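You operate a simulated robot arm through the tools that you are given. There is no shell and no other tool.

You run a simulated robot arm. Do the job below in one go: nothing can be reset, and whatever is moved stays where it is left.

## Task
Glaze the top of the seeded bun and cover the buns again.
Fine: lift the dome off onto the island; brush from the glaze tin; the brush goes back into its pot. A coat counts when it lies all over at full strength: go over it till it gets no stronger.

It is judged by the outcome, as a careful person would: the job done as asked, and still so three seconds after it is handed in. It fails if anything else is knocked over, pushed out of place, dropped, spilled or broken. Lids that push on must go on centred and level and be pressed home; caps that screw on are set level and turned clockwise until they are tight.

## Robot
A 7-joint arm with a two-finger parallel gripper, fixed in place. Base frame: the origin is at the foot of the arm, x ahead of it, y to its left, z up; the work surface is at about z = 0. Units: m, degrees, N and s.
With the tool pointing down near the work surface it reaches from about 0.22 to 0.58 m from the base axis. Its first joint turns from -66.0 to 66.0 degrees. Payload 2.5 kg.
The TCP is the grasp point between the finger pads, 0.023 m short of the fingertips. In the tool frame z runs along the fingers and y along their closing line. Largest opening 0.094 m; finger width 0.038, thickness 0.01; the body of the gripper, 0.054 by 0.096 m, starts 0.039 m behind the TCP.
Orientation is that of the tool frame in the base frame, as [roll, pitch, yaw] about the fixed x, y, z axes, in that order (R = Rz(yaw) Ry(pitch) Rx(roll)). With the fingers straight down and closing along the base's y, the tool's x points along the base's -x, its y along +y and its z along -z.

## Interface
- The arm moves only by the tool jog_arm. Its arguments are lists of equal length, an entry for each row: "offset": the shift along the tool's x, y, z in units of 150 mm (1.0 is 150 mm), a list of three; "rot": the turn, a rotation vector about the tool's x, y, z in units of 90 degrees (1.0 is 90 degrees), a list of three; "gripper": the finger opening in m, from 0 to 0.094. In form: {"offset": [[dx, dy, dz], ...], "rot": [[wx, wy, wz], ...], "gripper": [gripper, ...]}. A call has 1 to 20 rows; each row is the pose to reach, as a shift and turn from the pose commanded when the call began, along the tool's axes at that moment. A call with a number of a shift or a turn outside -1 to 1 is refused whole. A row lasts 0.2 s, in which the tool goes at most 0.05 m and 8.6 degrees; a call with a longer step from one row to the next is refused whole, and so is a gripper value outside its range. A pose out of reach is approached as far as the arm can. The call stops where the force on the tool passes 40 N (or 10 N more than at its start, if that is more) or the arm is blocked; 0.2 s more then pass. Each finger travels about 0.108 m/s and halts on what it meets, pressing with about 22 N; the grip force reading is that of the motor and also rises with nothing between the fingers. The clock runs only during rows and for 0.2 s after the last one: add rows that repeat a pose to give the fingers time. It gives the time, the measured TCP pose, the force on the tool (base axes), the opening and the grip force at its end, in the units of the frame above (readings bear some noise), with the torque about the TCP (base axes, N m) and any sound that the robot's microphone picked up.
- Cameras (640 x 400 px; columns grow to the right, rows downward): "scene" is fixed at [0.0878, -0.4076, 0.5187]; the picture's right is [0.97, -0.25, 0.00], its down [-0.19, -0.77, -0.61] and it looks along [0.15, 0.59, -0.79] (base axes); focal length 214 px, centre (320, 200). "wrist" rides on the gripper at [0.086, 0.016, -0.074] in the tool frame; the picture's right is [-0.18, 0.98, 0.00], its down [-0.58, -0.11, -0.81] and it looks along [-0.79, -0.15, 0.59] (tool axes); focal length 243 px, centre (320, 200). There is no depth. A picture from a camera that has moved, and an enlarged one, comes with that camera's place and axes in the base frame and with its lens.
- camera(camera): a new picture of that camera. No time passes.
- zoom(camera, box): a new picture of the part [left, top, right, bottom] of that camera's present view, enlarged. No time passes.
- hand_in(): hands the job in; it is judged then, once.

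Places have to be worked out from the pictures, the camera data and where the tool is seen. Open the gripper and draw the arm clear of the work before you hand the job in, unless the task says otherwise.

The tools are called after "Emit:" as name(argument=value, ...) on one line, values as JSON. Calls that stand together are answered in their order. jog_arm: Moves the arm, as the interface text tells. Its arguments: {"type":"object","properties":{"offset":{"type":"array","items":{"type":"array","items":{"type":"number"}}},"rot":{"type":"array","items":{"type":"array","items":{"type":"number"}}},"gripper":{"type":"array","items":{"type":"number"}}},"required":["offset","rot","gripper"]} The other tools are called the same way: camera (camera) takes a picture; zoom (camera, box) takes an enlarged picture of a part of a camera's view; hand_in () hands the job in.

At the start:

```text
time_s: 0.0
eef_pos: [0.4231, -0.0608, 0.4372]
tcp_rot: [180.0, 0.0, -180.0]
force: [-0.3, -0.7, 0.1]
moment: [-0.01, 0.02, 0.05]
gripper_width: 0.0939
grasp_force: 0.0
```

scene: 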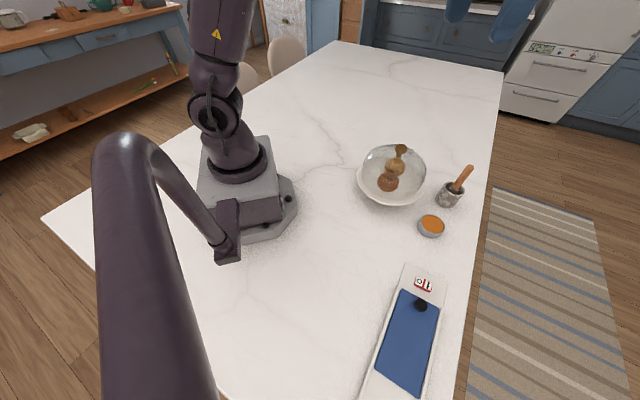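
wrist: 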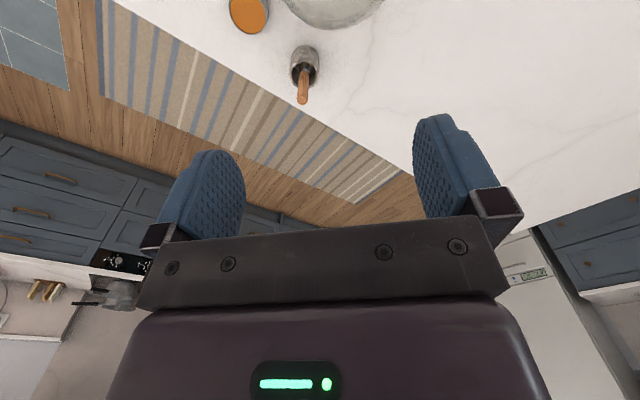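

I'll look closer at the dome, the glaze tin, the brush pot and the tray-like object before moving anything.

Emit:
zoom(camera="scene", box=[340, 130, 500, 250])

Emit:
zoom(camera="scene", box=[340, 240, 500, 400])

Emit:
zoom(camera="wrist", box=[200, 0, 440, 120])

```text
3.33 times, centred on (420, 190) of scene
camera zoom: at [0.0878, -0.4076, 0.5187], right [0.97, -0.25, 0.0], down [-0.19, -0.77, -0.61], along [0.15, 0.59, -0.79], focal length 715 px, centre (-13, 233)
```

zoom: 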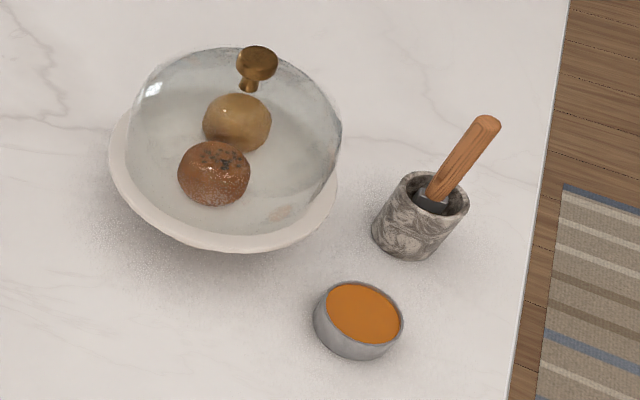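

```text
2.50 times, centred on (420, 320) of scene
camera zoom: at [0.0878, -0.4076, 0.5187], right [0.97, -0.25, 0.0], down [-0.19, -0.77, -0.61], along [0.15, 0.59, -0.79], focal length 536 px, centre (70, -100)
```

zoom: 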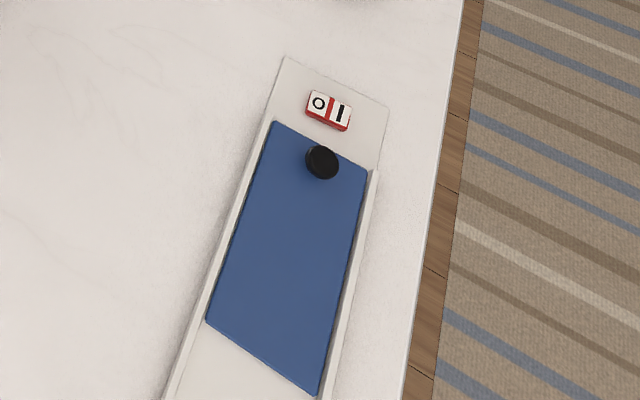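

```text
2.67 times, centred on (320, 60) of wrist
camera zoom: at [0.3395, -0.0458, 0.5121], right [0.18, 0.98, 0.0], down [0.58, -0.11, 0.81], along [0.79, -0.15, -0.59], focal length 647 px, centre (320, 573)
```

zoom: 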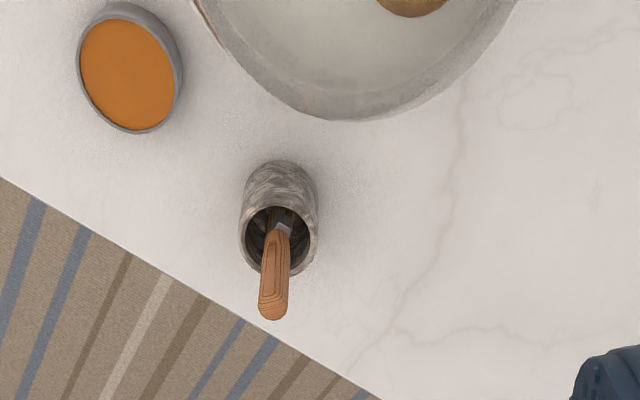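

The scene shows a glass dome with a bronze knob over two buns on a plate, a glaze tin, and a brush in a marble pot. I'll zoom tighter on the dome and pot to measure the knob and see which bun has seeds.

Emit:
zoom(camera="scene", box=[352, 138, 432, 210])

Emit:
zoom(camera="scene", box=[410, 155, 490, 245])

Emit:
zoom(camera="wrist", box=[220, 0, 400, 40])

```text
5.56 times, centred on (392, 174) of scene
camera zoom: at [0.0878, -0.4076, 0.5187], right [0.97, -0.25, 0.0], down [-0.19, -0.77, -0.61], along [0.15, 0.59, -0.79], focal length 1192 px, centre (-80, 344)
```

zoom: 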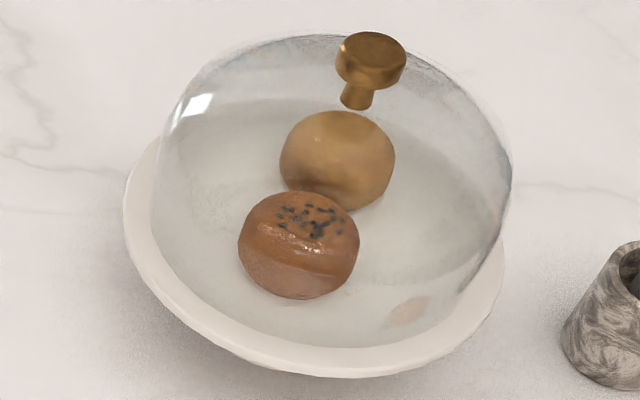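

```text
4.44 times, centred on (450, 200) of scene
camera zoom: at [0.0878, -0.4076, 0.5187], right [0.97, -0.25, 0.0], down [-0.19, -0.77, -0.61], along [0.15, 0.59, -0.79], focal length 953 px, centre (-258, 200)
```

zoom: 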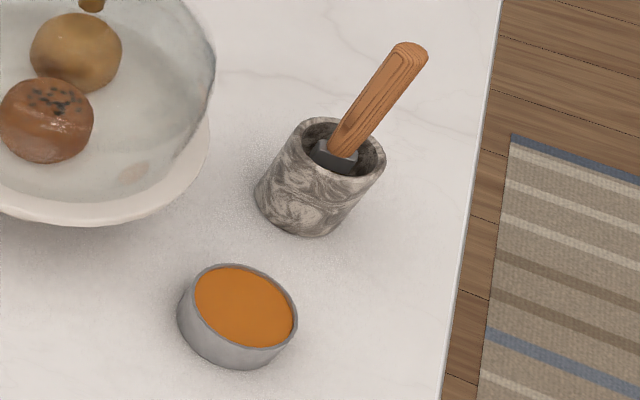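

```text
3.56 times, centred on (310, 20) of wrist
camera zoom: at [0.3395, -0.0458, 0.5121], right [0.18, 0.98, 0.0], down [0.58, -0.11, 0.81], along [0.79, -0.15, -0.59], focal length 863 px, centre (356, 840)
```

zoom: 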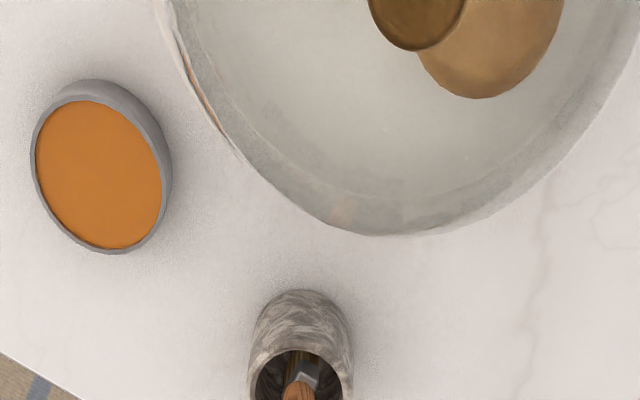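

The bun nearer the scene camera bears dark seeds, so it is the seeded one. I'll draw the tool back over the near side at the same height to get a second view for triangulation.

Emit:
jog_arm(offset=[[0.25, 0.03, 0.0], [0.5, 0.06, 0.03], [0.75, 0.1, 0.06], [0.95, 0.14, 0.1], [0.95, 0.14, 0.1]], rot=[[0, 0, 0], [0, 0, 0], [0, 0, 0], [0, 0, 0], [0, 0, 0]], gripper=[0.094, 0.094, 0.094, 0.094, 0.094])

Emit:
camera(camera="wrist")

Emit:
camera(camera="scene")

```text
time_s: 1.2
eef_pos: [0.2842, -0.0418, 0.422]
tcp_rot: [180.0, 0.0, -179.9]
force: [0.3, -0.2, 0.8]
moment: [0.02, 0.02, -0.03]
gripper_width: 0.0939
grasp_force: 0.2
```

```text
taken
camera wrist: at [0.1981, -0.0264, 0.4971], right [0.18, 0.98, 0.0], down [0.58, -0.11, 0.81], along [0.79, -0.15, -0.59], focal length 243 px, centre (320, 200)
```

wrist: 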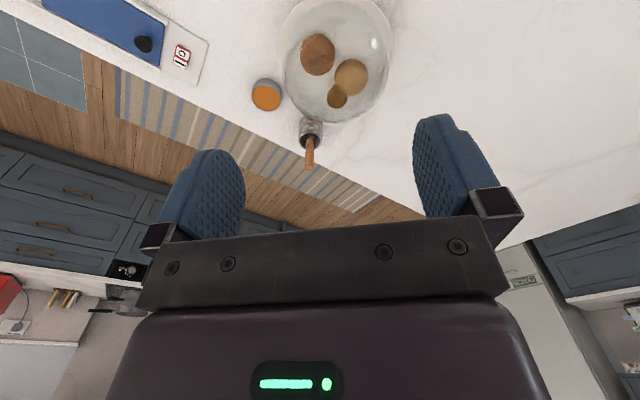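

```text
taken
```

scene: 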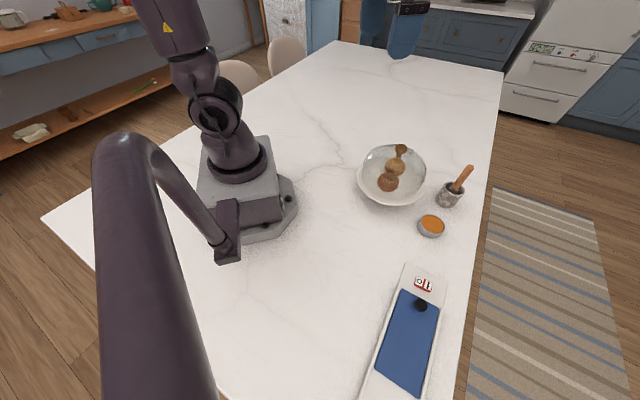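

Emit:
zoom(camera="wrist", box=[240, 0, 400, 100])

Emit:
zoom(camera="wrist", box=[230, 70, 390, 170])

```text
4.00 times, centred on (320, 50) of wrist
camera zoom: at [0.1981, -0.0264, 0.4971], right [0.18, 0.98, 0.0], down [0.58, -0.11, 0.81], along [0.79, -0.15, -0.59], focal length 970 px, centre (320, 800)
```

zoom: 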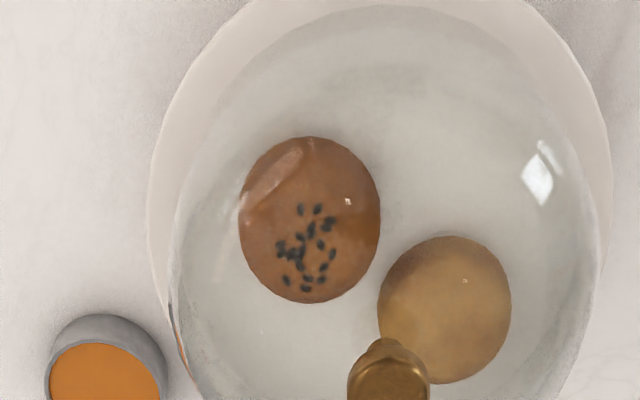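

```text
4.00 times, centred on (310, 120) of wrist
camera zoom: at [0.1981, -0.0264, 0.4971], right [0.18, 0.98, 0.0], down [0.58, -0.11, 0.81], along [0.79, -0.15, -0.59], focal length 970 px, centre (360, 520)
```

zoom: 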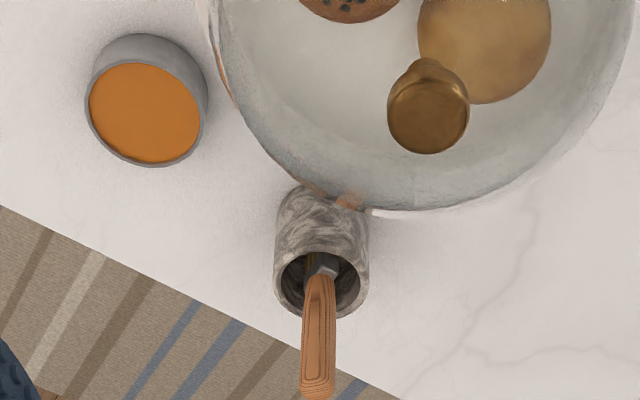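

Triangulating the two views, I put the knob top near (0.394, -0.037, 0.17), about 30 mm wide, and the brush handle near (0.557, -0.115), standing upright. I'll move lower and nearer for a sharper look at the knob and plate.

Emit:
jog_arm(offset=[[-0.06, 0.01, 0.27], [-0.12, 0.02, 0.54], [-0.173, 0.032, 0.813], [-0.173, 0.032, 0.813]], rot=[[0, 0, 0], [0, 0, 0], [0, 0, 0], [0, 0, 0]], gripper=[0.094, 0.094, 0.094, 0.094])

Emit:
camera(camera="wrist")

Emit:
zoom(camera="wrist", box=[240, 60, 400, 160])

Emit:
zoom(camera="wrist", box=[180, 0, 340, 100])

```text
time_s: 2.2
eef_pos: [0.3067, -0.0354, 0.2985]
tcp_rot: [180.0, 0.0, 179.9]
force: [0.1, -0.6, 0.5]
moment: [0.03, -0.02, 0.0]
gripper_width: 0.094
grasp_force: 0.0
```

```text
taken
camera wrist: at [0.2208, -0.0195, 0.3735], right [0.18, 0.98, 0.0], down [0.58, -0.11, 0.81], along [0.79, -0.15, -0.59], focal length 243 px, centre (320, 200)
```

wrist: 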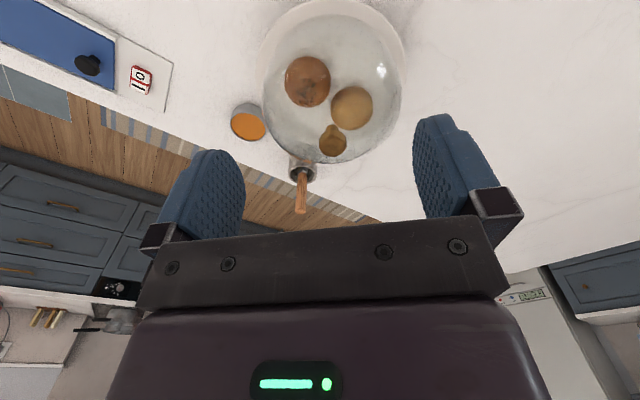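

```text
4.00 times, centred on (320, 110) of wrist
camera zoom: at [0.2208, -0.0195, 0.3735], right [0.18, 0.98, 0.0], down [0.58, -0.11, 0.81], along [0.79, -0.15, -0.59], focal length 970 px, centre (320, 560)
```

zoom: 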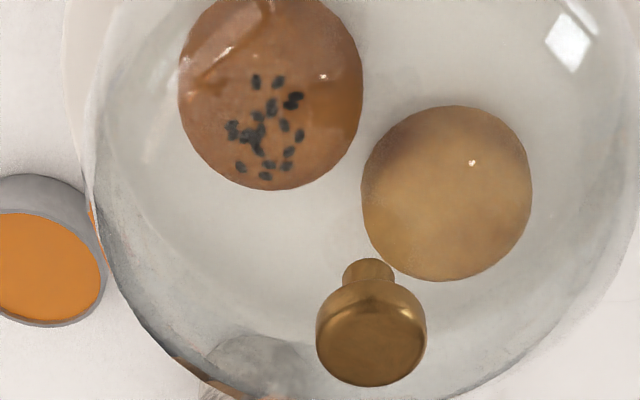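

```text
4.00 times, centred on (260, 50) of wrist
camera zoom: at [0.2208, -0.0195, 0.3735], right [0.18, 0.98, 0.0], down [0.58, -0.11, 0.81], along [0.79, -0.15, -0.59], focal length 970 px, centre (560, 800)
```

zoom: 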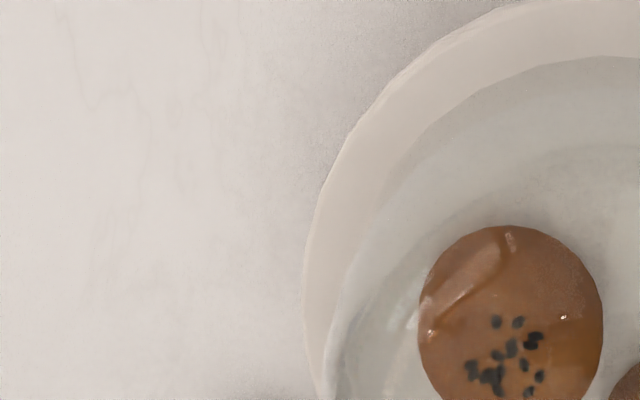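

The knob now triangulates to about (0.396, -0.037), with its top at z≈0.17 and a stem of about 20 mm below the disc. I'll move over it with the fingertips well above, then check centring.

Emit:
jog_arm(offset=[[-0.2, -0.005, 0.0], [-0.4, -0.01, 0.0], [-0.596, -0.0133, 0.1], [-0.596, -0.0133, 0.3], [-0.596, -0.0133, 0.3]], rot=[[0, 0, 0], [0, 0, 0], [0, 0, 0], [0, 0, 0], [0, 0, 0]], gripper=[0.094, 0.094, 0.094, 0.094, 0.094])

Emit:
camera(camera="wrist")

Emit:
camera(camera="scene")

```text
time_s: 3.4
eef_pos: [0.3977, -0.0352, 0.2561]
tcp_rot: [180.0, 0.1, 180.0]
force: [-0.5, -0.9, -0.2]
moment: [0.02, 0.02, 0.01]
gripper_width: 0.094
grasp_force: 0.0
```

```text
taken
camera wrist: at [0.3117, -0.0204, 0.3302], right [0.18, 0.98, 0.0], down [0.58, -0.11, 0.81], along [0.79, -0.15, -0.59], focal length 243 px, centre (320, 200)
```

wrist: 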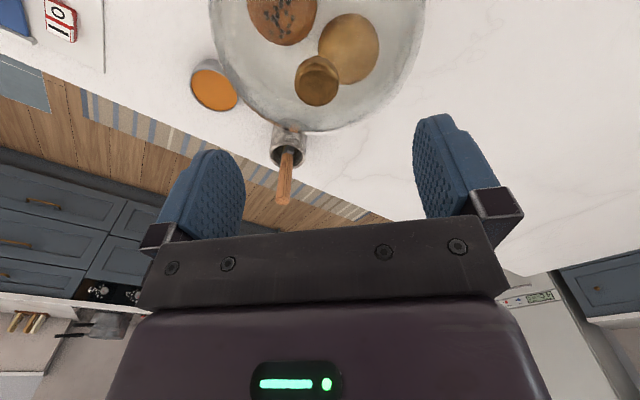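

```text
taken
```

scene: 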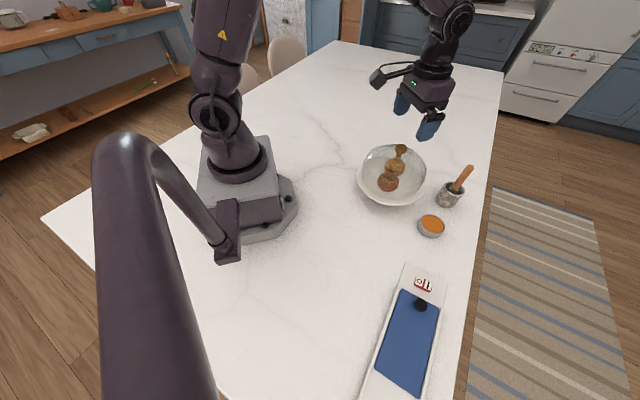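

The knob sits below the TCP between the fingers. I'll zoom in to measure its centring.

Emit:
zoom(camera="wrist", box=[260, 30, 380, 120])

Emit:
zoom(camera="scene", box=[350, 70, 480, 215])

```text
4.44 times, centred on (320, 75) of wrist
camera zoom: at [0.3117, -0.0204, 0.3302], right [0.18, 0.98, 0.0], down [0.58, -0.11, 0.81], along [0.79, -0.15, -0.59], focal length 1078 px, centre (320, 756)
```

zoom: 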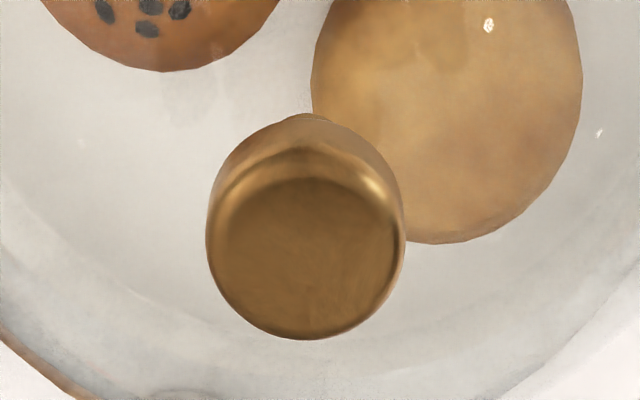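

```text
2.76 times, centred on (415, 142) of scene
camera zoom: at [0.0878, -0.4076, 0.5187], right [0.97, -0.25, 0.0], down [-0.19, -0.77, -0.61], along [0.15, 0.59, -0.79], focal length 592 px, centre (58, 359)
```

zoom: 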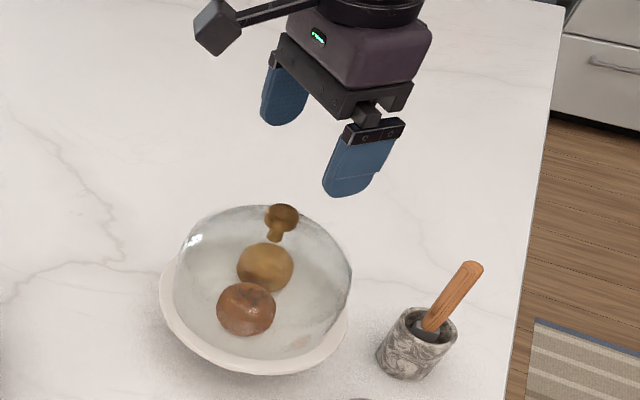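

All three wrist rays agree on the knob at (0.397, -0.038, top 0.170). I'll shift 3 mm in -y and descend until the fingertips are just under the disc, still clear of the glass, watching the force.

Emit:
jog_arm(offset=[[0.0, -0.02, 0.0], [0.0, -0.02, 0.15], [0.0, -0.02, 0.3], [0.0, -0.02, 0.4], [0.0, -0.02, 0.5], [0.0, -0.02, 0.57], [0.0, -0.02, 0.57]], rot=[[0, 0, 0], [0, 0, 0], [0, 0, 0], [0, 0, 0], [0, 0, 0], [0, 0, 0], [0, 0, 0]], gripper=[0.094, 0.094, 0.094, 0.094, 0.094, 0.094, 0.094])

Emit:
camera(camera="wrist")

Emit:
zoom(camera="scene", box=[340, 110, 460, 215])

```text
time_s: 5.0
eef_pos: [0.3979, -0.0405, 0.1705]
tcp_rot: [179.9, 0.0, -179.9]
force: [-0.4, -0.8, -0.6]
moment: [0.0, 0.0, 0.01]
gripper_width: 0.0942
grasp_force: 0.1
```

```text
taken
camera wrist: at [0.3122, -0.0249, 0.2459], right [0.18, 0.98, 0.0], down [0.58, -0.11, 0.81], along [0.79, -0.15, -0.59], focal length 243 px, centre (320, 200)
```

wrist: 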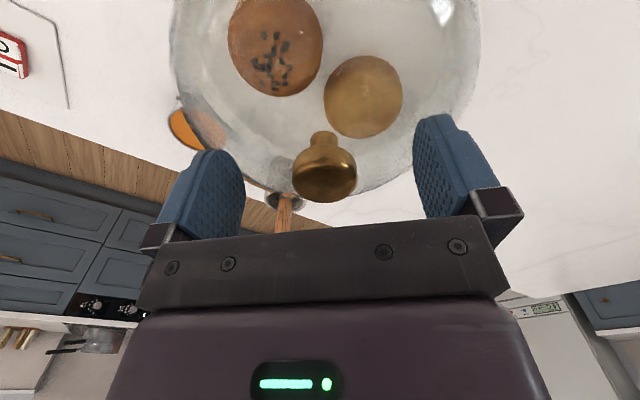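

```text
3.81 times, centred on (400, 162) of scene
camera zoom: at [0.0878, -0.4076, 0.5187], right [0.97, -0.25, 0.0], down [-0.19, -0.77, -0.61], along [0.15, 0.59, -0.79], focal length 817 px, centre (15, 343)
```

zoom: 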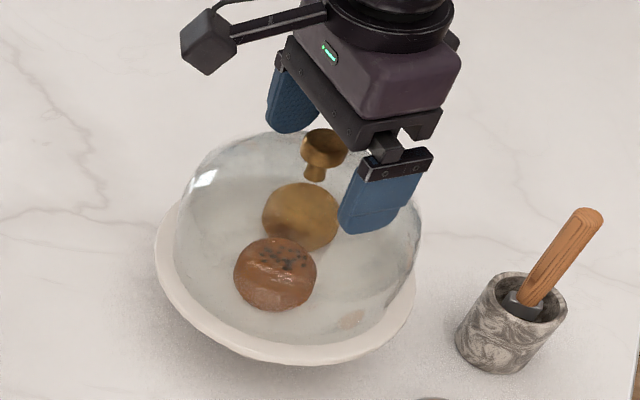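

No contact, and the knob lies about 2 mm to +y of the TCP with its top at TCP level. I'll correct that, lower 4 mm and close on the knob disc.

Emit:
jog_arm(offset=[[0.0, 0.012, 0.01], [0.0, 0.012, 0.027], [0.0, 0.012, 0.027], [0.0, 0.012, 0.027], [0.0, 0.012, 0.027], [0.0, 0.012, 0.027], [0.0, 0.012, 0.027]], rot=[[0, 0, 0], [0, 0, 0], [0, 0, 0], [0, 0, 0], [0, 0, 0], [0, 0, 0], [0, 0, 0]], gripper=[0.094, 0.094, 0.06, 0.04, 0.02, 0.0, 0.0])

Emit:
camera(camera="wrist")

Emit:
zoom(camera="scene", box=[340, 110, 460, 215])

```text
time_s: 6.0
eef_pos: [0.402, -0.0386, 0.172]
tcp_rot: [-180.0, 0.7, -179.9]
force: [-0.5, -0.9, 5.9]
moment: [0.13, 0.12, 0.03]
gripper_width: 0.0397
grasp_force: 0.1
stopped in row 4: the force on the tool passed its limit at 46 N (the readings are from after the stop); the commanded pose is now the measured one
```

```text
taken
camera wrist: at [0.3147, -0.0239, 0.2453], right [0.18, 0.98, 0.0], down [0.57, -0.11, 0.81], along [0.8, -0.15, -0.58], focal length 243 px, centre (320, 200)
```

wrist: 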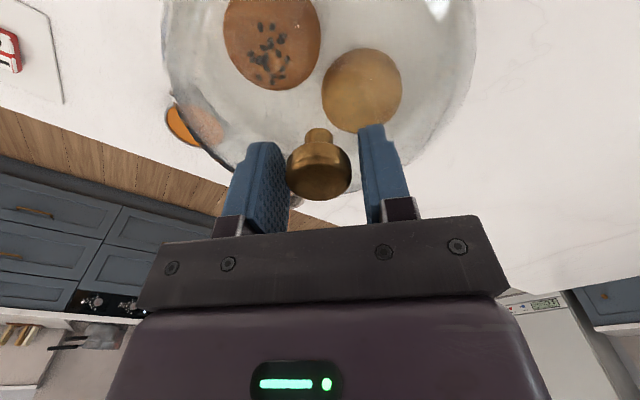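

```text
3.81 times, centred on (400, 162) of scene
camera zoom: at [0.0877, -0.4077, 0.5187], right [0.97, -0.25, 0.0], down [-0.19, -0.77, -0.61], along [0.15, 0.59, -0.79], focal length 817 px, centre (15, 343)
```

zoom: 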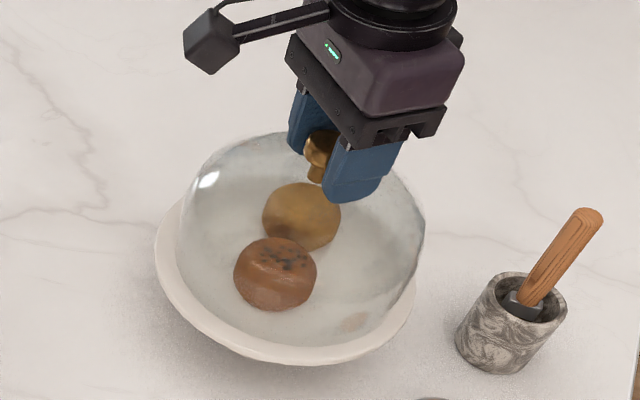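

The fingertips touched the glass near the knob, so the glass top is higher than I judged (about z 0.148); nothing seems broken. I'll rise 8 mm, level the tool and open slightly, then re-check.

Emit:
jog_arm(offset=[[0.0, 0.0, -0.03], [0.0, 0.0, -0.055], [0.0, 0.0, -0.055]], rot=[[0, 0.0, 0], [0, 0.0078, 0], [0, 0.0078, 0]], gripper=[0.04, 0.045, 0.045])

Emit:
camera(camera="wrist")

Emit:
zoom(camera="scene", box=[340, 110, 460, 215])

Emit:
zoom(camera="wrist", box=[240, 90, 400, 220])

```text
time_s: 6.8
eef_pos: [0.4, -0.0399, 0.1791]
tcp_rot: [-179.9, -0.1, 180.0]
force: [-0.4, -0.2, -0.4]
moment: [0.02, 0.0, 0.03]
gripper_width: 0.0451
grasp_force: 0.1
```

```text
taken
camera wrist: at [0.315, -0.024, 0.2545], right [0.18, 0.98, 0.0], down [0.58, -0.11, 0.81], along [0.79, -0.15, -0.59], focal length 243 px, centre (320, 200)
```

wrist: 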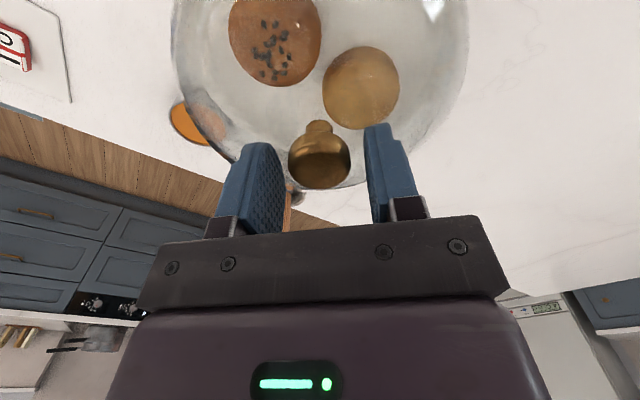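

```text
3.81 times, centred on (400, 162) of scene
camera zoom: at [0.0878, -0.4076, 0.5187], right [0.97, -0.25, 0.0], down [-0.19, -0.77, -0.61], along [0.15, 0.59, -0.79], focal length 817 px, centre (15, 343)
```

zoom: 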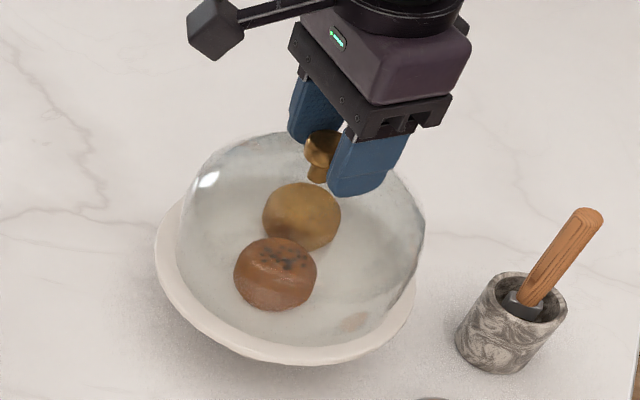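

```text
3.08 times, centred on (320, 155) of wrist
camera zoom: at [0.315, -0.024, 0.2545], right [0.18, 0.98, 0.0], down [0.58, -0.11, 0.81], along [0.79, -0.15, -0.59], focal length 746 px, centre (320, 338)
```

zoom: 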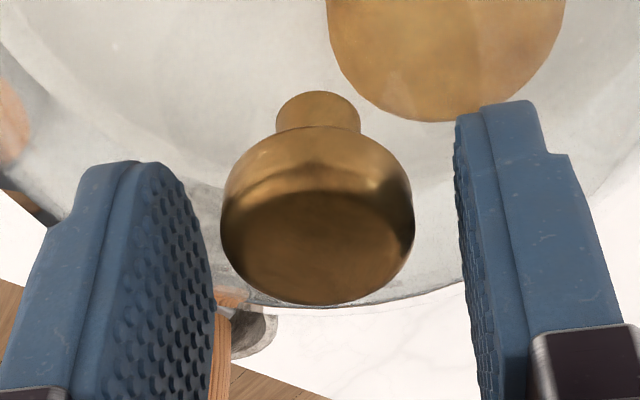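

Free of contact now; the dome shifted a few mm in +x within the plate and the knob is at about (0.402, -0.041). I'll shift 2 mm to centre, keep the tips at z≈0.154, and close on the disc.

Emit:
jog_arm(offset=[[-0.013, -0.003, 0.0], [-0.013, -0.003, 0.013], [-0.013, -0.003, 0.013], [-0.013, -0.003, 0.013], [-0.013, -0.003, 0.013], [-0.013, -0.003, 0.013]], rot=[[0, 0, 0], [0, 0, 0], [0, 0, 0], [0, 0, 0], [0, 0, 0], [0, 0, 0]], gripper=[0.045, 0.045, 0.036, 0.025, 0.01, 0.0])

Emit:
zoom(camera="wrist", box=[240, 90, 400, 220])

Emit:
zoom(camera="scene", box=[340, 110, 460, 215])

```text
time_s: 8.2
eef_pos: [0.4031, -0.0399, 0.1789]
tcp_rot: [-179.8, -0.2, -180.0]
force: [0.8, 0.2, 0.6]
moment: [0.0, 0.02, 0.05]
gripper_width: 0.0284
grasp_force: 22.1
```

```text
3.08 times, centred on (320, 155) of wrist
camera zoom: at [0.317, -0.0246, 0.2528], right [0.18, 0.98, 0.0], down [0.58, -0.11, 0.81], along [0.79, -0.15, -0.59], focal length 746 px, centre (320, 338)
```

zoom: 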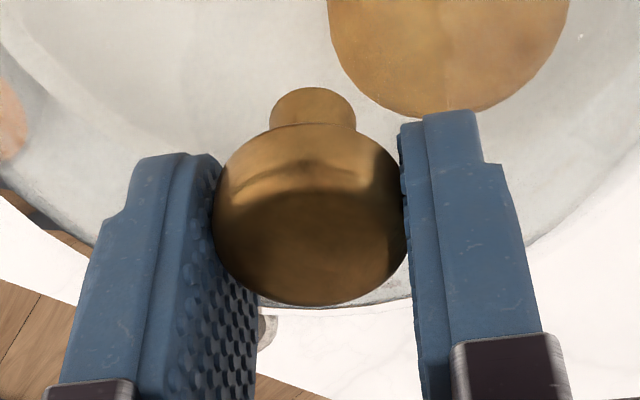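

```text
3.81 times, centred on (400, 162) of scene
camera zoom: at [0.0878, -0.4076, 0.5187], right [0.97, -0.25, 0.0], down [-0.19, -0.77, -0.61], along [0.15, 0.59, -0.79], focal length 817 px, centre (15, 343)
```

zoom: 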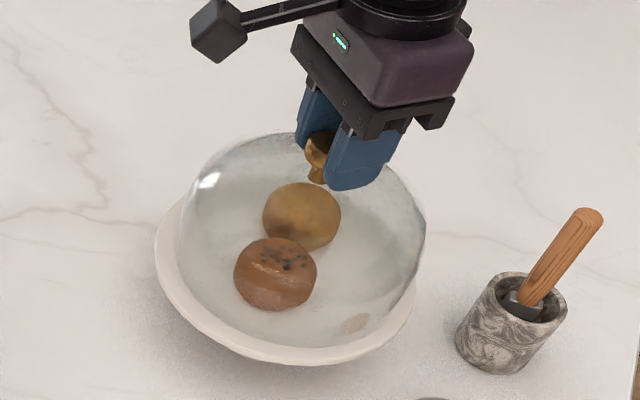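

The grip is firm on the knob (0.0284 m, 22 N). I'll lift slowly 20 mm first and check the weight and that only the dome comes up.

Emit:
jog_arm(offset=[[0.0, 0.0, -0.03], [0.0, 0.0, -0.06], [0.0, 0.0, -0.1], [0.0, 0.0, -0.14], [0.0, 0.0, -0.14]], rot=[[0, 0, 0], [0, 0, 0], [0, 0, 0], [0, 0, 0], [0, 0, 0]], gripper=[0.0, 0.0, 0.0, 0.0, 0.0])

Emit:
camera(camera="wrist")

Emit:
zoom(camera="scene", box=[340, 90, 480, 215])

```text
time_s: 9.4
eef_pos: [0.4028, -0.0383, 0.1983]
tcp_rot: [-179.8, -0.1, -180.0]
force: [0.3, -0.4, -1.9]
moment: [0.01, -0.01, 0.01]
gripper_width: 0.0285
grasp_force: 22.5
```

```text
taken
camera wrist: at [0.3168, -0.0239, 0.273], right [0.18, 0.98, 0.0], down [0.58, -0.11, 0.81], along [0.79, -0.15, -0.59], focal length 243 px, centre (320, 200)
```

wrist: 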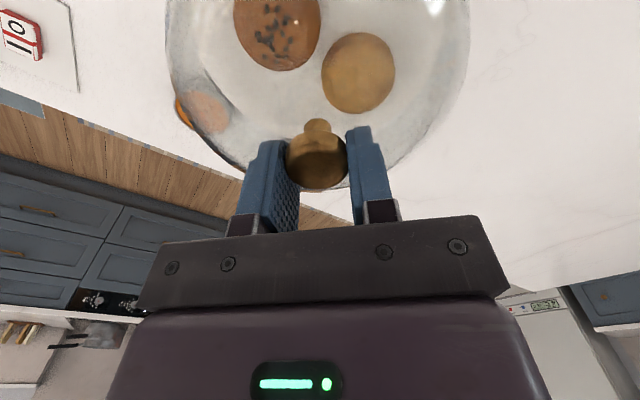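

```text
3.20 times, centred on (410, 152) of scene
camera zoom: at [0.0878, -0.4076, 0.5187], right [0.97, -0.25, 0.0], down [-0.19, -0.77, -0.61], along [0.15, 0.59, -0.79], focal length 686 px, centre (32, 352)
```

zoom: 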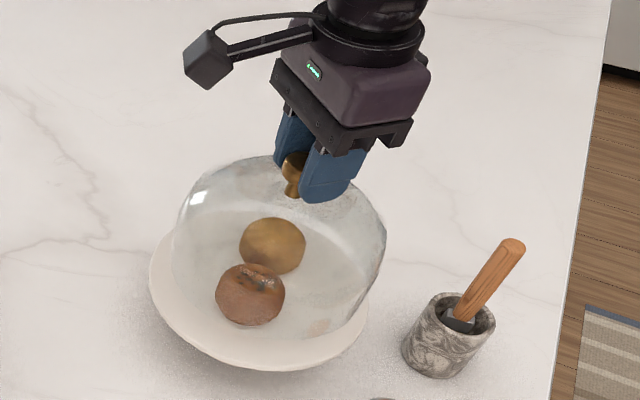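

The dome hangs level with about 2 N weight, and the plate stayed put. I'll lift it another 90 mm so it clears the buns.

Emit:
jog_arm(offset=[[0.0, 0.0, -0.1], [0.0, 0.0, -0.2], [0.0, 0.0, -0.3], [0.0, 0.0, -0.4], [0.0, 0.0, -0.5], [0.0, 0.0, -0.6], [0.0, 0.0, -0.6]], rot=[[0, 0, 0], [0, 0, 0], [0, 0, 0], [0, 0, 0], [0, 0, 0], [0, 0, 0], [0, 0, 0]], gripper=[0.0, 0.0, 0.0, 0.0, 0.0, 0.0, 0.0])

Emit:
camera(camera="scene")

Emit:
zoom(camera="scene", box=[330, 60, 490, 215])

```text
time_s: 11.0
eef_pos: [0.4023, -0.0419, 0.2896]
tcp_rot: [-179.9, -0.1, 180.0]
force: [1.1, -0.4, -2.3]
moment: [0.01, -0.02, 0.02]
gripper_width: 0.0283
grasp_force: 21.4
```

```text
taken
```

scene: 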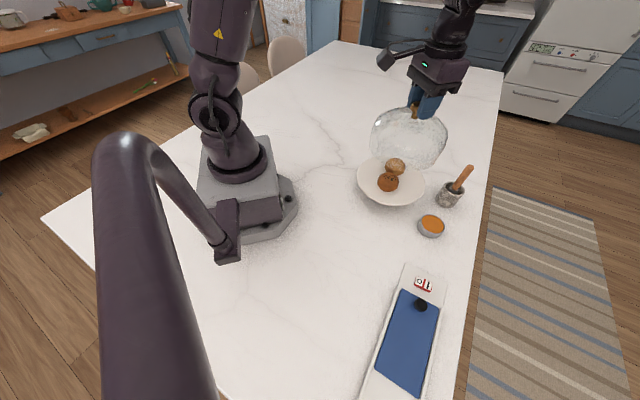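

```text
2.58 times, centred on (410, 138) of scene
camera zoom: at [0.0878, -0.4076, 0.5187], right [0.97, -0.25, 0.0], down [-0.19, -0.77, -0.61], along [0.15, 0.59, -0.79], focal length 554 px, centre (88, 361)
```

zoom: 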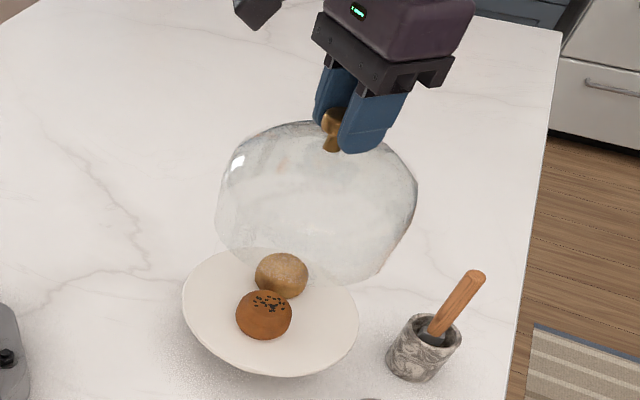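

The buns are uncovered and the dome is intact on the gripper. I'll carry it to the free area of the island on the robot's left, first half of the way.

Emit:
jog_arm(offset=[[0.03, 0.12, 0.0], [0.07, 0.27, 0.0], [0.12, 0.45, 0.0], [0.17, 0.65, 0.0], [0.21, 0.82, 0.0], [0.24, 0.95, 0.0], [0.24, 0.95, 0.0]], rot=[[0, 0, 0], [0, 0, 0], [0, 0, 0], [0, 0, 0], [0, 0, 0], [0, 0, 0], [0, 0, 0]], gripper=[0.0, 0.0, 0.0, 0.0, 0.0, 0.0, 0.0])

Emit:
jog_arm(offset=[[0.03, 0.12, 0.0], [0.07, 0.27, 0.0], [0.12, 0.45, 0.0], [0.17, 0.65, 0.0], [0.21, 0.82, 0.0], [0.24, 0.95, 0.0], [0.24, 0.95, 0.0]], rot=[[0, 0, 0], [0, 0, 0], [0, 0, 0], [0, 0, 0], [0, 0, 0], [0, 0, 0], [0, 0, 0]], gripper=[0.0, 0.0, 0.0, 0.0, 0.0, 0.0, 0.0])

Emit:
camera(camera="scene")

Emit:
camera(camera="wrist")

```text
time_s: 12.6
eef_pos: [0.3667, 0.1026, 0.2882]
tcp_rot: [-179.9, 0.0, 180.0]
force: [-0.4, 0.0, -2.7]
moment: [-0.01, -0.04, -0.01]
gripper_width: 0.0284
grasp_force: 21.7
```

```text
time_s: 14.2
eef_pos: [0.3309, 0.2459, 0.288]
tcp_rot: [-180.0, -0.1, -180.0]
force: [-0.1, -0.3, -2.3]
moment: [0.0, 0.0, 0.0]
gripper_width: 0.0286
grasp_force: 22.4
```

```text
taken
```

scene: 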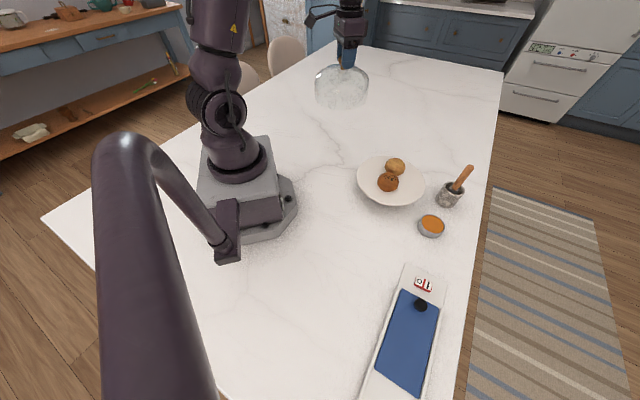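

```text
taken
camera wrist: at [0.2453, 0.2622, 0.3624], right [0.18, 0.98, 0.0], down [0.58, -0.11, 0.81], along [0.79, -0.15, -0.59], focal length 243 px, centre (320, 200)
```

wrist: 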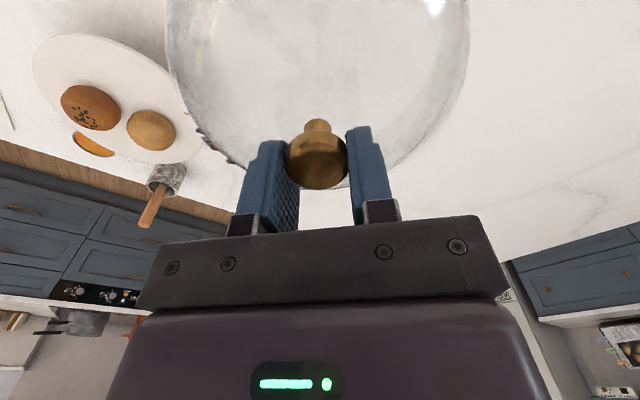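

Only free marble lies below the dome here. I'll descend to z≈0.165, then finish with small steps while reading the force.

Emit:
jog_arm(offset=[[0.0, 0.0, 0.12], [0.0, 0.0, 0.27], [0.0, 0.0, 0.42], [0.0, 0.0, 0.57], [0.0, 0.0, 0.7], [0.0, 0.0, 0.8], [0.0, 0.0, 0.8]], rot=[[0, 0, 0], [0, 0, 0], [0, 0, 0], [0, 0, 0], [0, 0, 0], [0, 0, 0], [0, 0, 0]], gripper=[0.0, 0.0, 0.0, 0.0, 0.0, 0.0, 0.0])

Emit:
zoom(camera="scene", box=[290, 50, 450, 210])

Emit:
zoom(camera="scene", box=[350, 145, 430, 215])

```text
time_s: 15.8
eef_pos: [0.3295, 0.246, 0.1658]
tcp_rot: [-179.9, -0.1, 180.0]
force: [0.3, 0.6, -2.1]
moment: [-0.01, -0.01, 0.01]
gripper_width: 0.0286
grasp_force: 21.7
```

```text
2.50 times, centred on (370, 130) of scene
camera zoom: at [0.0878, -0.4076, 0.5187], right [0.97, -0.25, 0.0], down [-0.19, -0.77, -0.61], along [0.15, 0.59, -0.79], focal length 536 px, centre (195, 375)
```

zoom: 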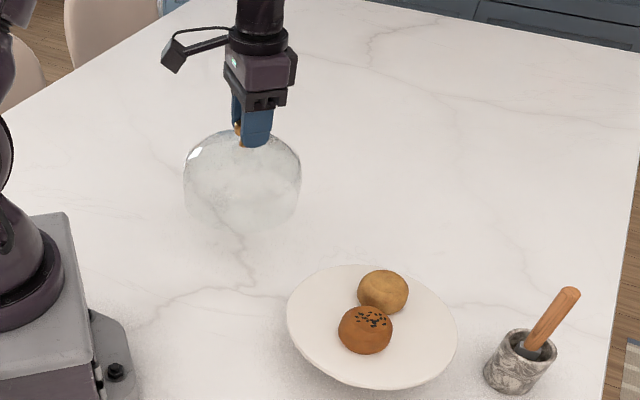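

```text
5.71 times, centred on (390, 180) of scene
camera zoom: at [0.0878, -0.4076, 0.5187], right [0.97, -0.25, 0.0], down [-0.19, -0.77, -0.61], along [0.15, 0.59, -0.79], focal length 1226 px, centre (-80, 314)
```

zoom: 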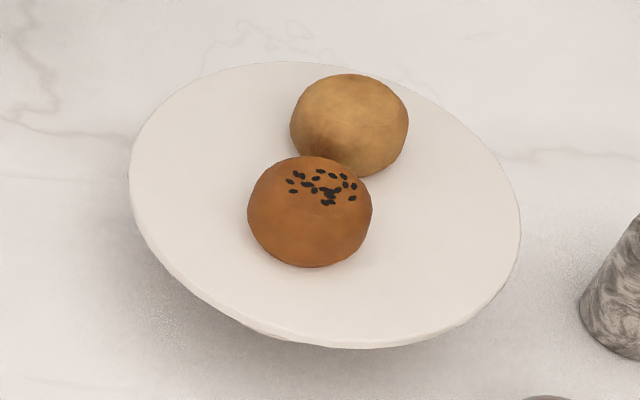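

The dome is near the surface; the plate and buns are undisturbed. I'll go down 16 mm in small steps and check the force.

Emit:
jog_arm(offset=[[0.0, 0.0, 0.03], [0.0, 0.0, 0.06], [0.0, 0.0, 0.09], [0.0, 0.0, 0.107]], rot=[[0, 0, 0], [0, 0, 0], [0, 0, 0], [0, 0, 0]], gripper=[0.0, 0.0, 0.0, 0.0])

Emit:
zoom(camera="scene", box=[310, 70, 390, 150])

```text
time_s: 16.8
eef_pos: [0.3301, 0.2441, 0.1531]
tcp_rot: [180.0, -0.2, 180.0]
force: [0.2, 0.2, -2.2]
moment: [0.0, -0.01, 0.02]
gripper_width: 0.0285
grasp_force: 21.7
```

```text
5.00 times, centred on (350, 110) of scene
camera zoom: at [0.0878, -0.4076, 0.5187], right [0.97, -0.25, 0.0], down [-0.19, -0.77, -0.61], along [0.15, 0.59, -0.79], focal length 1072 px, centre (170, 650)
```

zoom: 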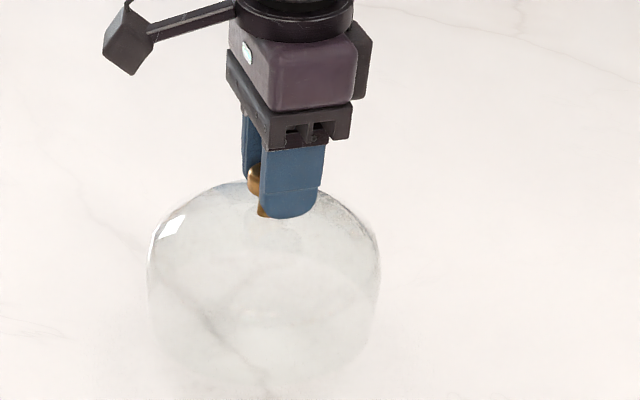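

Still hanging freely at z≈0.151. I'll keep going down in 3 mm steps.

Emit:
jog_arm(offset=[[0.0, 0.0, 0.02], [0.0, 0.0, 0.04], [0.0, 0.0, 0.06], [0.0, 0.0, 0.08]], rot=[[0, 0, 0], [0, 0, 0], [0, 0, 0], [0, 0, 0]], gripper=[0.0, 0.0, 0.0, 0.0])

```text
time_s: 17.8
eef_pos: [0.3318, 0.2445, 0.141]
tcp_rot: [-179.9, -0.1, -179.9]
force: [0.0, 0.0, -2.0]
moment: [0.01, 0.0, 0.0]
gripper_width: 0.0282
grasp_force: 21.5
```

The weight is still carried (-2.0 N), so I'm not yet down. I'll continue in 2–3 mm steps.

Emit:
jog_arm(offset=[[0.0, 0.0, 0.02], [0.0, 0.0, 0.04]], rot=[[0, 0, 0], [0, 0, 0]], gripper=[0.0, 0.0])

Emit:
zoom(camera="scene", box=[310, 70, 390, 150])

```text
time_s: 18.4
eef_pos: [0.331, 0.2451, 0.1334]
tcp_rot: [-179.9, -0.1, -180.0]
force: [0.0, -0.3, -2.9]
moment: [0.0, -0.02, 0.01]
gripper_width: 0.0284
grasp_force: 21.5
```

```text
5.00 times, centred on (350, 110) of scene
camera zoom: at [0.0878, -0.4076, 0.5187], right [0.97, -0.25, 0.0], down [-0.19, -0.77, -0.61], along [0.15, 0.59, -0.79], focal length 1072 px, centre (170, 650)
```

zoom: 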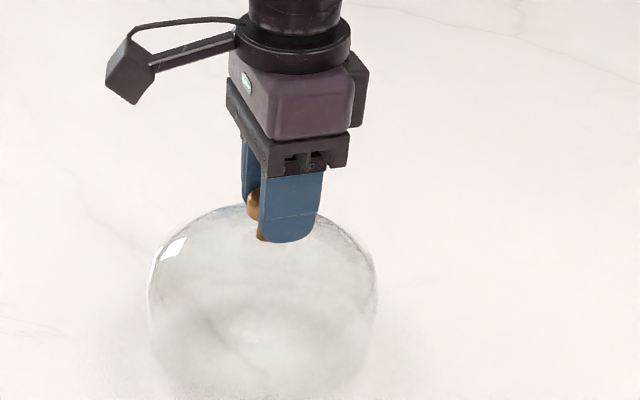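

Shadows at the base are gathering, so contact is near. I'll step down 2 mm per row and stop on a force change.

Emit:
jog_arm(offset=[[0.0, 0.0, 0.013], [0.0, 0.0, 0.027]], rot=[[0, 0, 0], [0, 0, 0]], gripper=[0.0, 0.0])

```text
time_s: 19.0
eef_pos: [0.3307, 0.2451, 0.1306]
tcp_rot: [-180.0, -0.1, 179.8]
force: [-0.5, -0.2, -1.4]
moment: [-0.03, -0.04, 0.02]
gripper_width: 0.0281
grasp_force: 21.7
```

The reading is -1.4 N at z≈0.130, within noise of hanging. I'll take another two 2 mm steps.

Emit:
jog_arm(offset=[[0.0, 0.0, 0.013], [0.0, 0.0, 0.027]], rot=[[0, 0, 0], [0, 0, 0]], gripper=[0.0, 0.0])

Emit:
zoom(camera="scene", box=[310, 80, 390, 160])

```text
time_s: 19.6
eef_pos: [0.3319, 0.2444, 0.1258]
tcp_rot: [-180.0, -0.1, -180.0]
force: [-0.2, -0.5, -2.8]
moment: [0.02, -0.01, -0.03]
gripper_width: 0.0282
grasp_force: 22.0
```

```text
5.00 times, centred on (350, 120) of scene
camera zoom: at [0.0878, -0.4076, 0.5187], right [0.97, -0.25, 0.0], down [-0.19, -0.77, -0.61], along [0.15, 0.59, -0.79], focal length 1072 px, centre (170, 600)
```

zoom: 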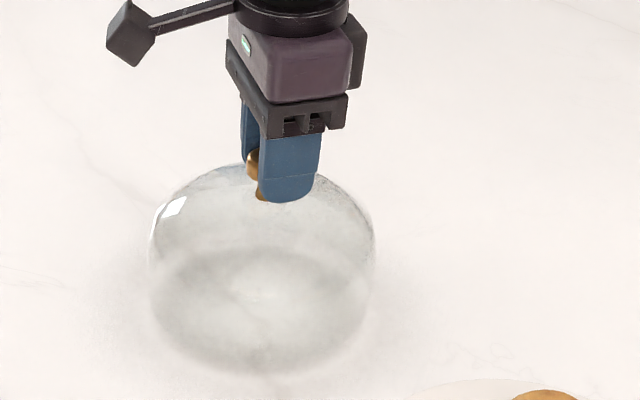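

Still hanging at z≈0.126, with the contact shadow sharpening under the rim. Two more small steps.

Emit:
jog_arm(offset=[[0.0, 0.0, 0.013], [0.0, 0.0, 0.027]], rot=[[0, 0, 0], [0, 0, 0]], gripper=[0.0, 0.0])

Emit:
zoom(camera="scene", box=[310, 80, 390, 160])

```text
time_s: 20.2
eef_pos: [0.3315, 0.245, 0.1221]
tcp_rot: [-179.9, -0.1, 179.9]
force: [-0.2, 0.1, -1.9]
moment: [0.03, 0.02, 0.0]
gripper_width: 0.0283
grasp_force: 22.4
```

```text
5.00 times, centred on (350, 120) of scene
camera zoom: at [0.0878, -0.4076, 0.5187], right [0.97, -0.25, 0.0], down [-0.19, -0.77, -0.61], along [0.15, 0.59, -0.79], focal length 1072 px, centre (170, 600)
```

zoom: 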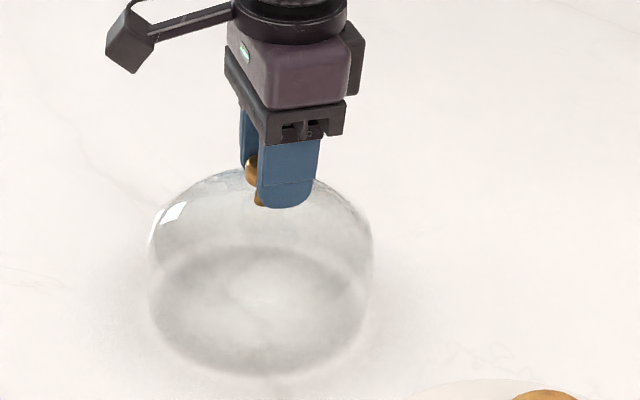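

Still -1.9 N and not resting. I'll continue with 2 mm steps.

Emit:
jog_arm(offset=[[0.0, 0.0, 0.013], [0.0, 0.0, 0.027]], rot=[[0, 0, 0], [0, 0, 0]], gripper=[0.0, 0.0])

Emit:
zoom(camera="scene", box=[310, 80, 390, 160])

```text
time_s: 20.8
eef_pos: [0.3304, 0.2457, 0.1182]
tcp_rot: [-180.0, -0.1, 180.0]
force: [0.0, 0.4, -1.8]
moment: [0.01, -0.04, 0.0]
gripper_width: 0.028
grasp_force: 22.0
```

```text
5.00 times, centred on (350, 120) of scene
camera zoom: at [0.0878, -0.4076, 0.5187], right [0.97, -0.25, 0.0], down [-0.19, -0.77, -0.61], along [0.15, 0.59, -0.79], focal length 1072 px, centre (170, 600)
```

zoom: 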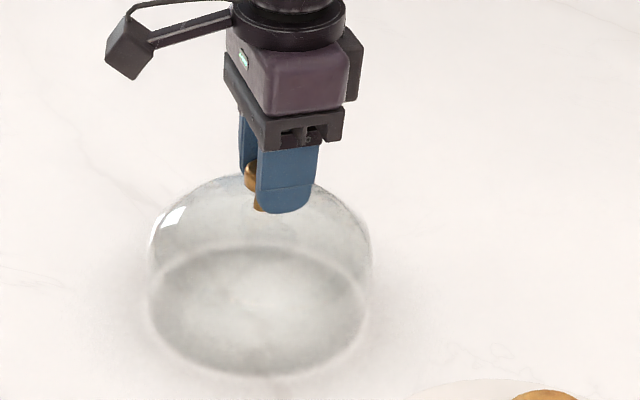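

The rim looks almost at its shadow. I'll continue in fine steps.

Emit:
jog_arm(offset=[[0.0, 0.0, 0.013], [0.0, 0.0, 0.02]], rot=[[0, 0, 0], [0, 0, 0]], gripper=[0.0, 0.0])

Emit:
zoom(camera="scene", box=[320, 90, 380, 160])

```text
time_s: 21.4
eef_pos: [0.3307, 0.245, 0.1158]
tcp_rot: [180.0, 0.0, 180.0]
force: [0.8, 0.1, -2.1]
moment: [-0.02, 0.01, 0.0]
gripper_width: 0.0286
grasp_force: 21.9
```

```text
5.71 times, centred on (350, 125) of scene
camera zoom: at [0.0878, -0.4076, 0.5187], right [0.97, -0.25, 0.0], down [-0.19, -0.77, -0.61], along [0.15, 0.59, -0.79], focal length 1226 px, centre (149, 629)
```

zoom: 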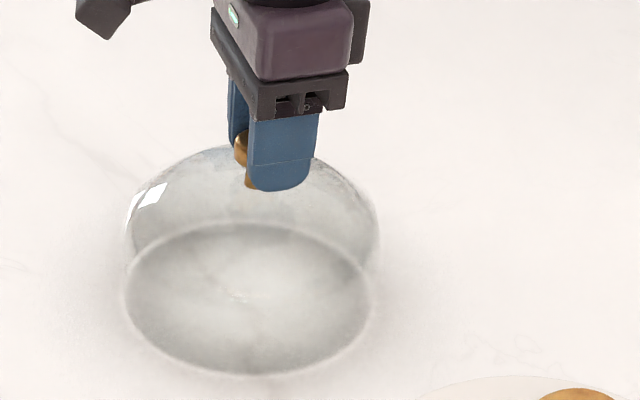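

Nearly there, still -2.1 N. Three more 1.5 mm steps.

Emit:
jog_arm(offset=[[0.0, 0.0, 0.01], [0.0, 0.0, 0.02], [0.0, 0.0, 0.02]], rot=[[0, 0, 0], [0, 0, 0], [0, 0, 0]], gripper=[0.0, 0.0, 0.0])

Emit:
zoom(camera="scene", box=[320, 90, 380, 160])

```text
time_s: 22.2
eef_pos: [0.3311, 0.2458, 0.1103]
tcp_rot: [-179.9, -0.1, -179.9]
force: [-0.2, -0.3, -1.1]
moment: [-0.05, -0.05, 0.0]
gripper_width: 0.0282
grasp_force: 21.7
```

```text
5.71 times, centred on (350, 125) of scene
camera zoom: at [0.0878, -0.4076, 0.5187], right [0.97, -0.25, 0.0], down [-0.19, -0.77, -0.61], along [0.15, 0.59, -0.79], focal length 1226 px, centre (149, 629)
```

zoom: 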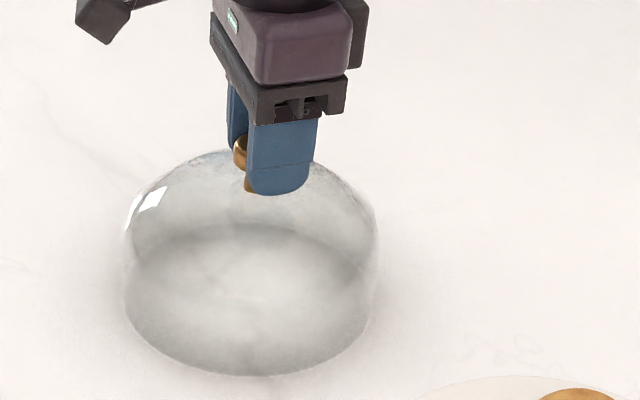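

The force has risen to -1.1 N with a small moment, so the rim is starting to touch. One more 1.5 mm step to seat it.

Emit:
jog_arm(offset=[[0.0, 0.0, 0.007], [0.0, 0.0, 0.01], [0.0, 0.0, 0.01]], rot=[[0, 0, 0], [0, 0, 0], [0, 0, 0]], gripper=[0.0, 0.0, 0.0])

Emit:
zoom(camera="scene", box=[320, 90, 380, 160])

```text
time_s: 23.0
eef_pos: [0.3302, 0.2445, 0.1107]
tcp_rot: [-180.0, 0.0, -179.8]
force: [-6.9, -1.9, 17.3]
moment: [-0.05, 0.17, 0.0]
gripper_width: 0.0286
grasp_force: 21.9
```

```text
5.71 times, centred on (350, 125) of scene
camera zoom: at [0.0877, -0.4077, 0.5187], right [0.97, -0.25, 0.0], down [-0.19, -0.77, -0.61], along [0.15, 0.59, -0.79], focal length 1226 px, centre (149, 629)
```

zoom: 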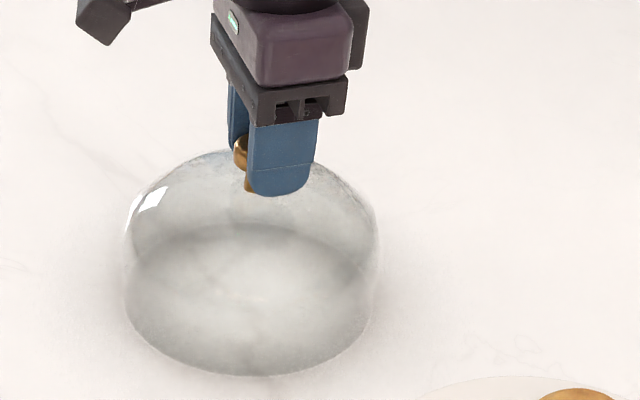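

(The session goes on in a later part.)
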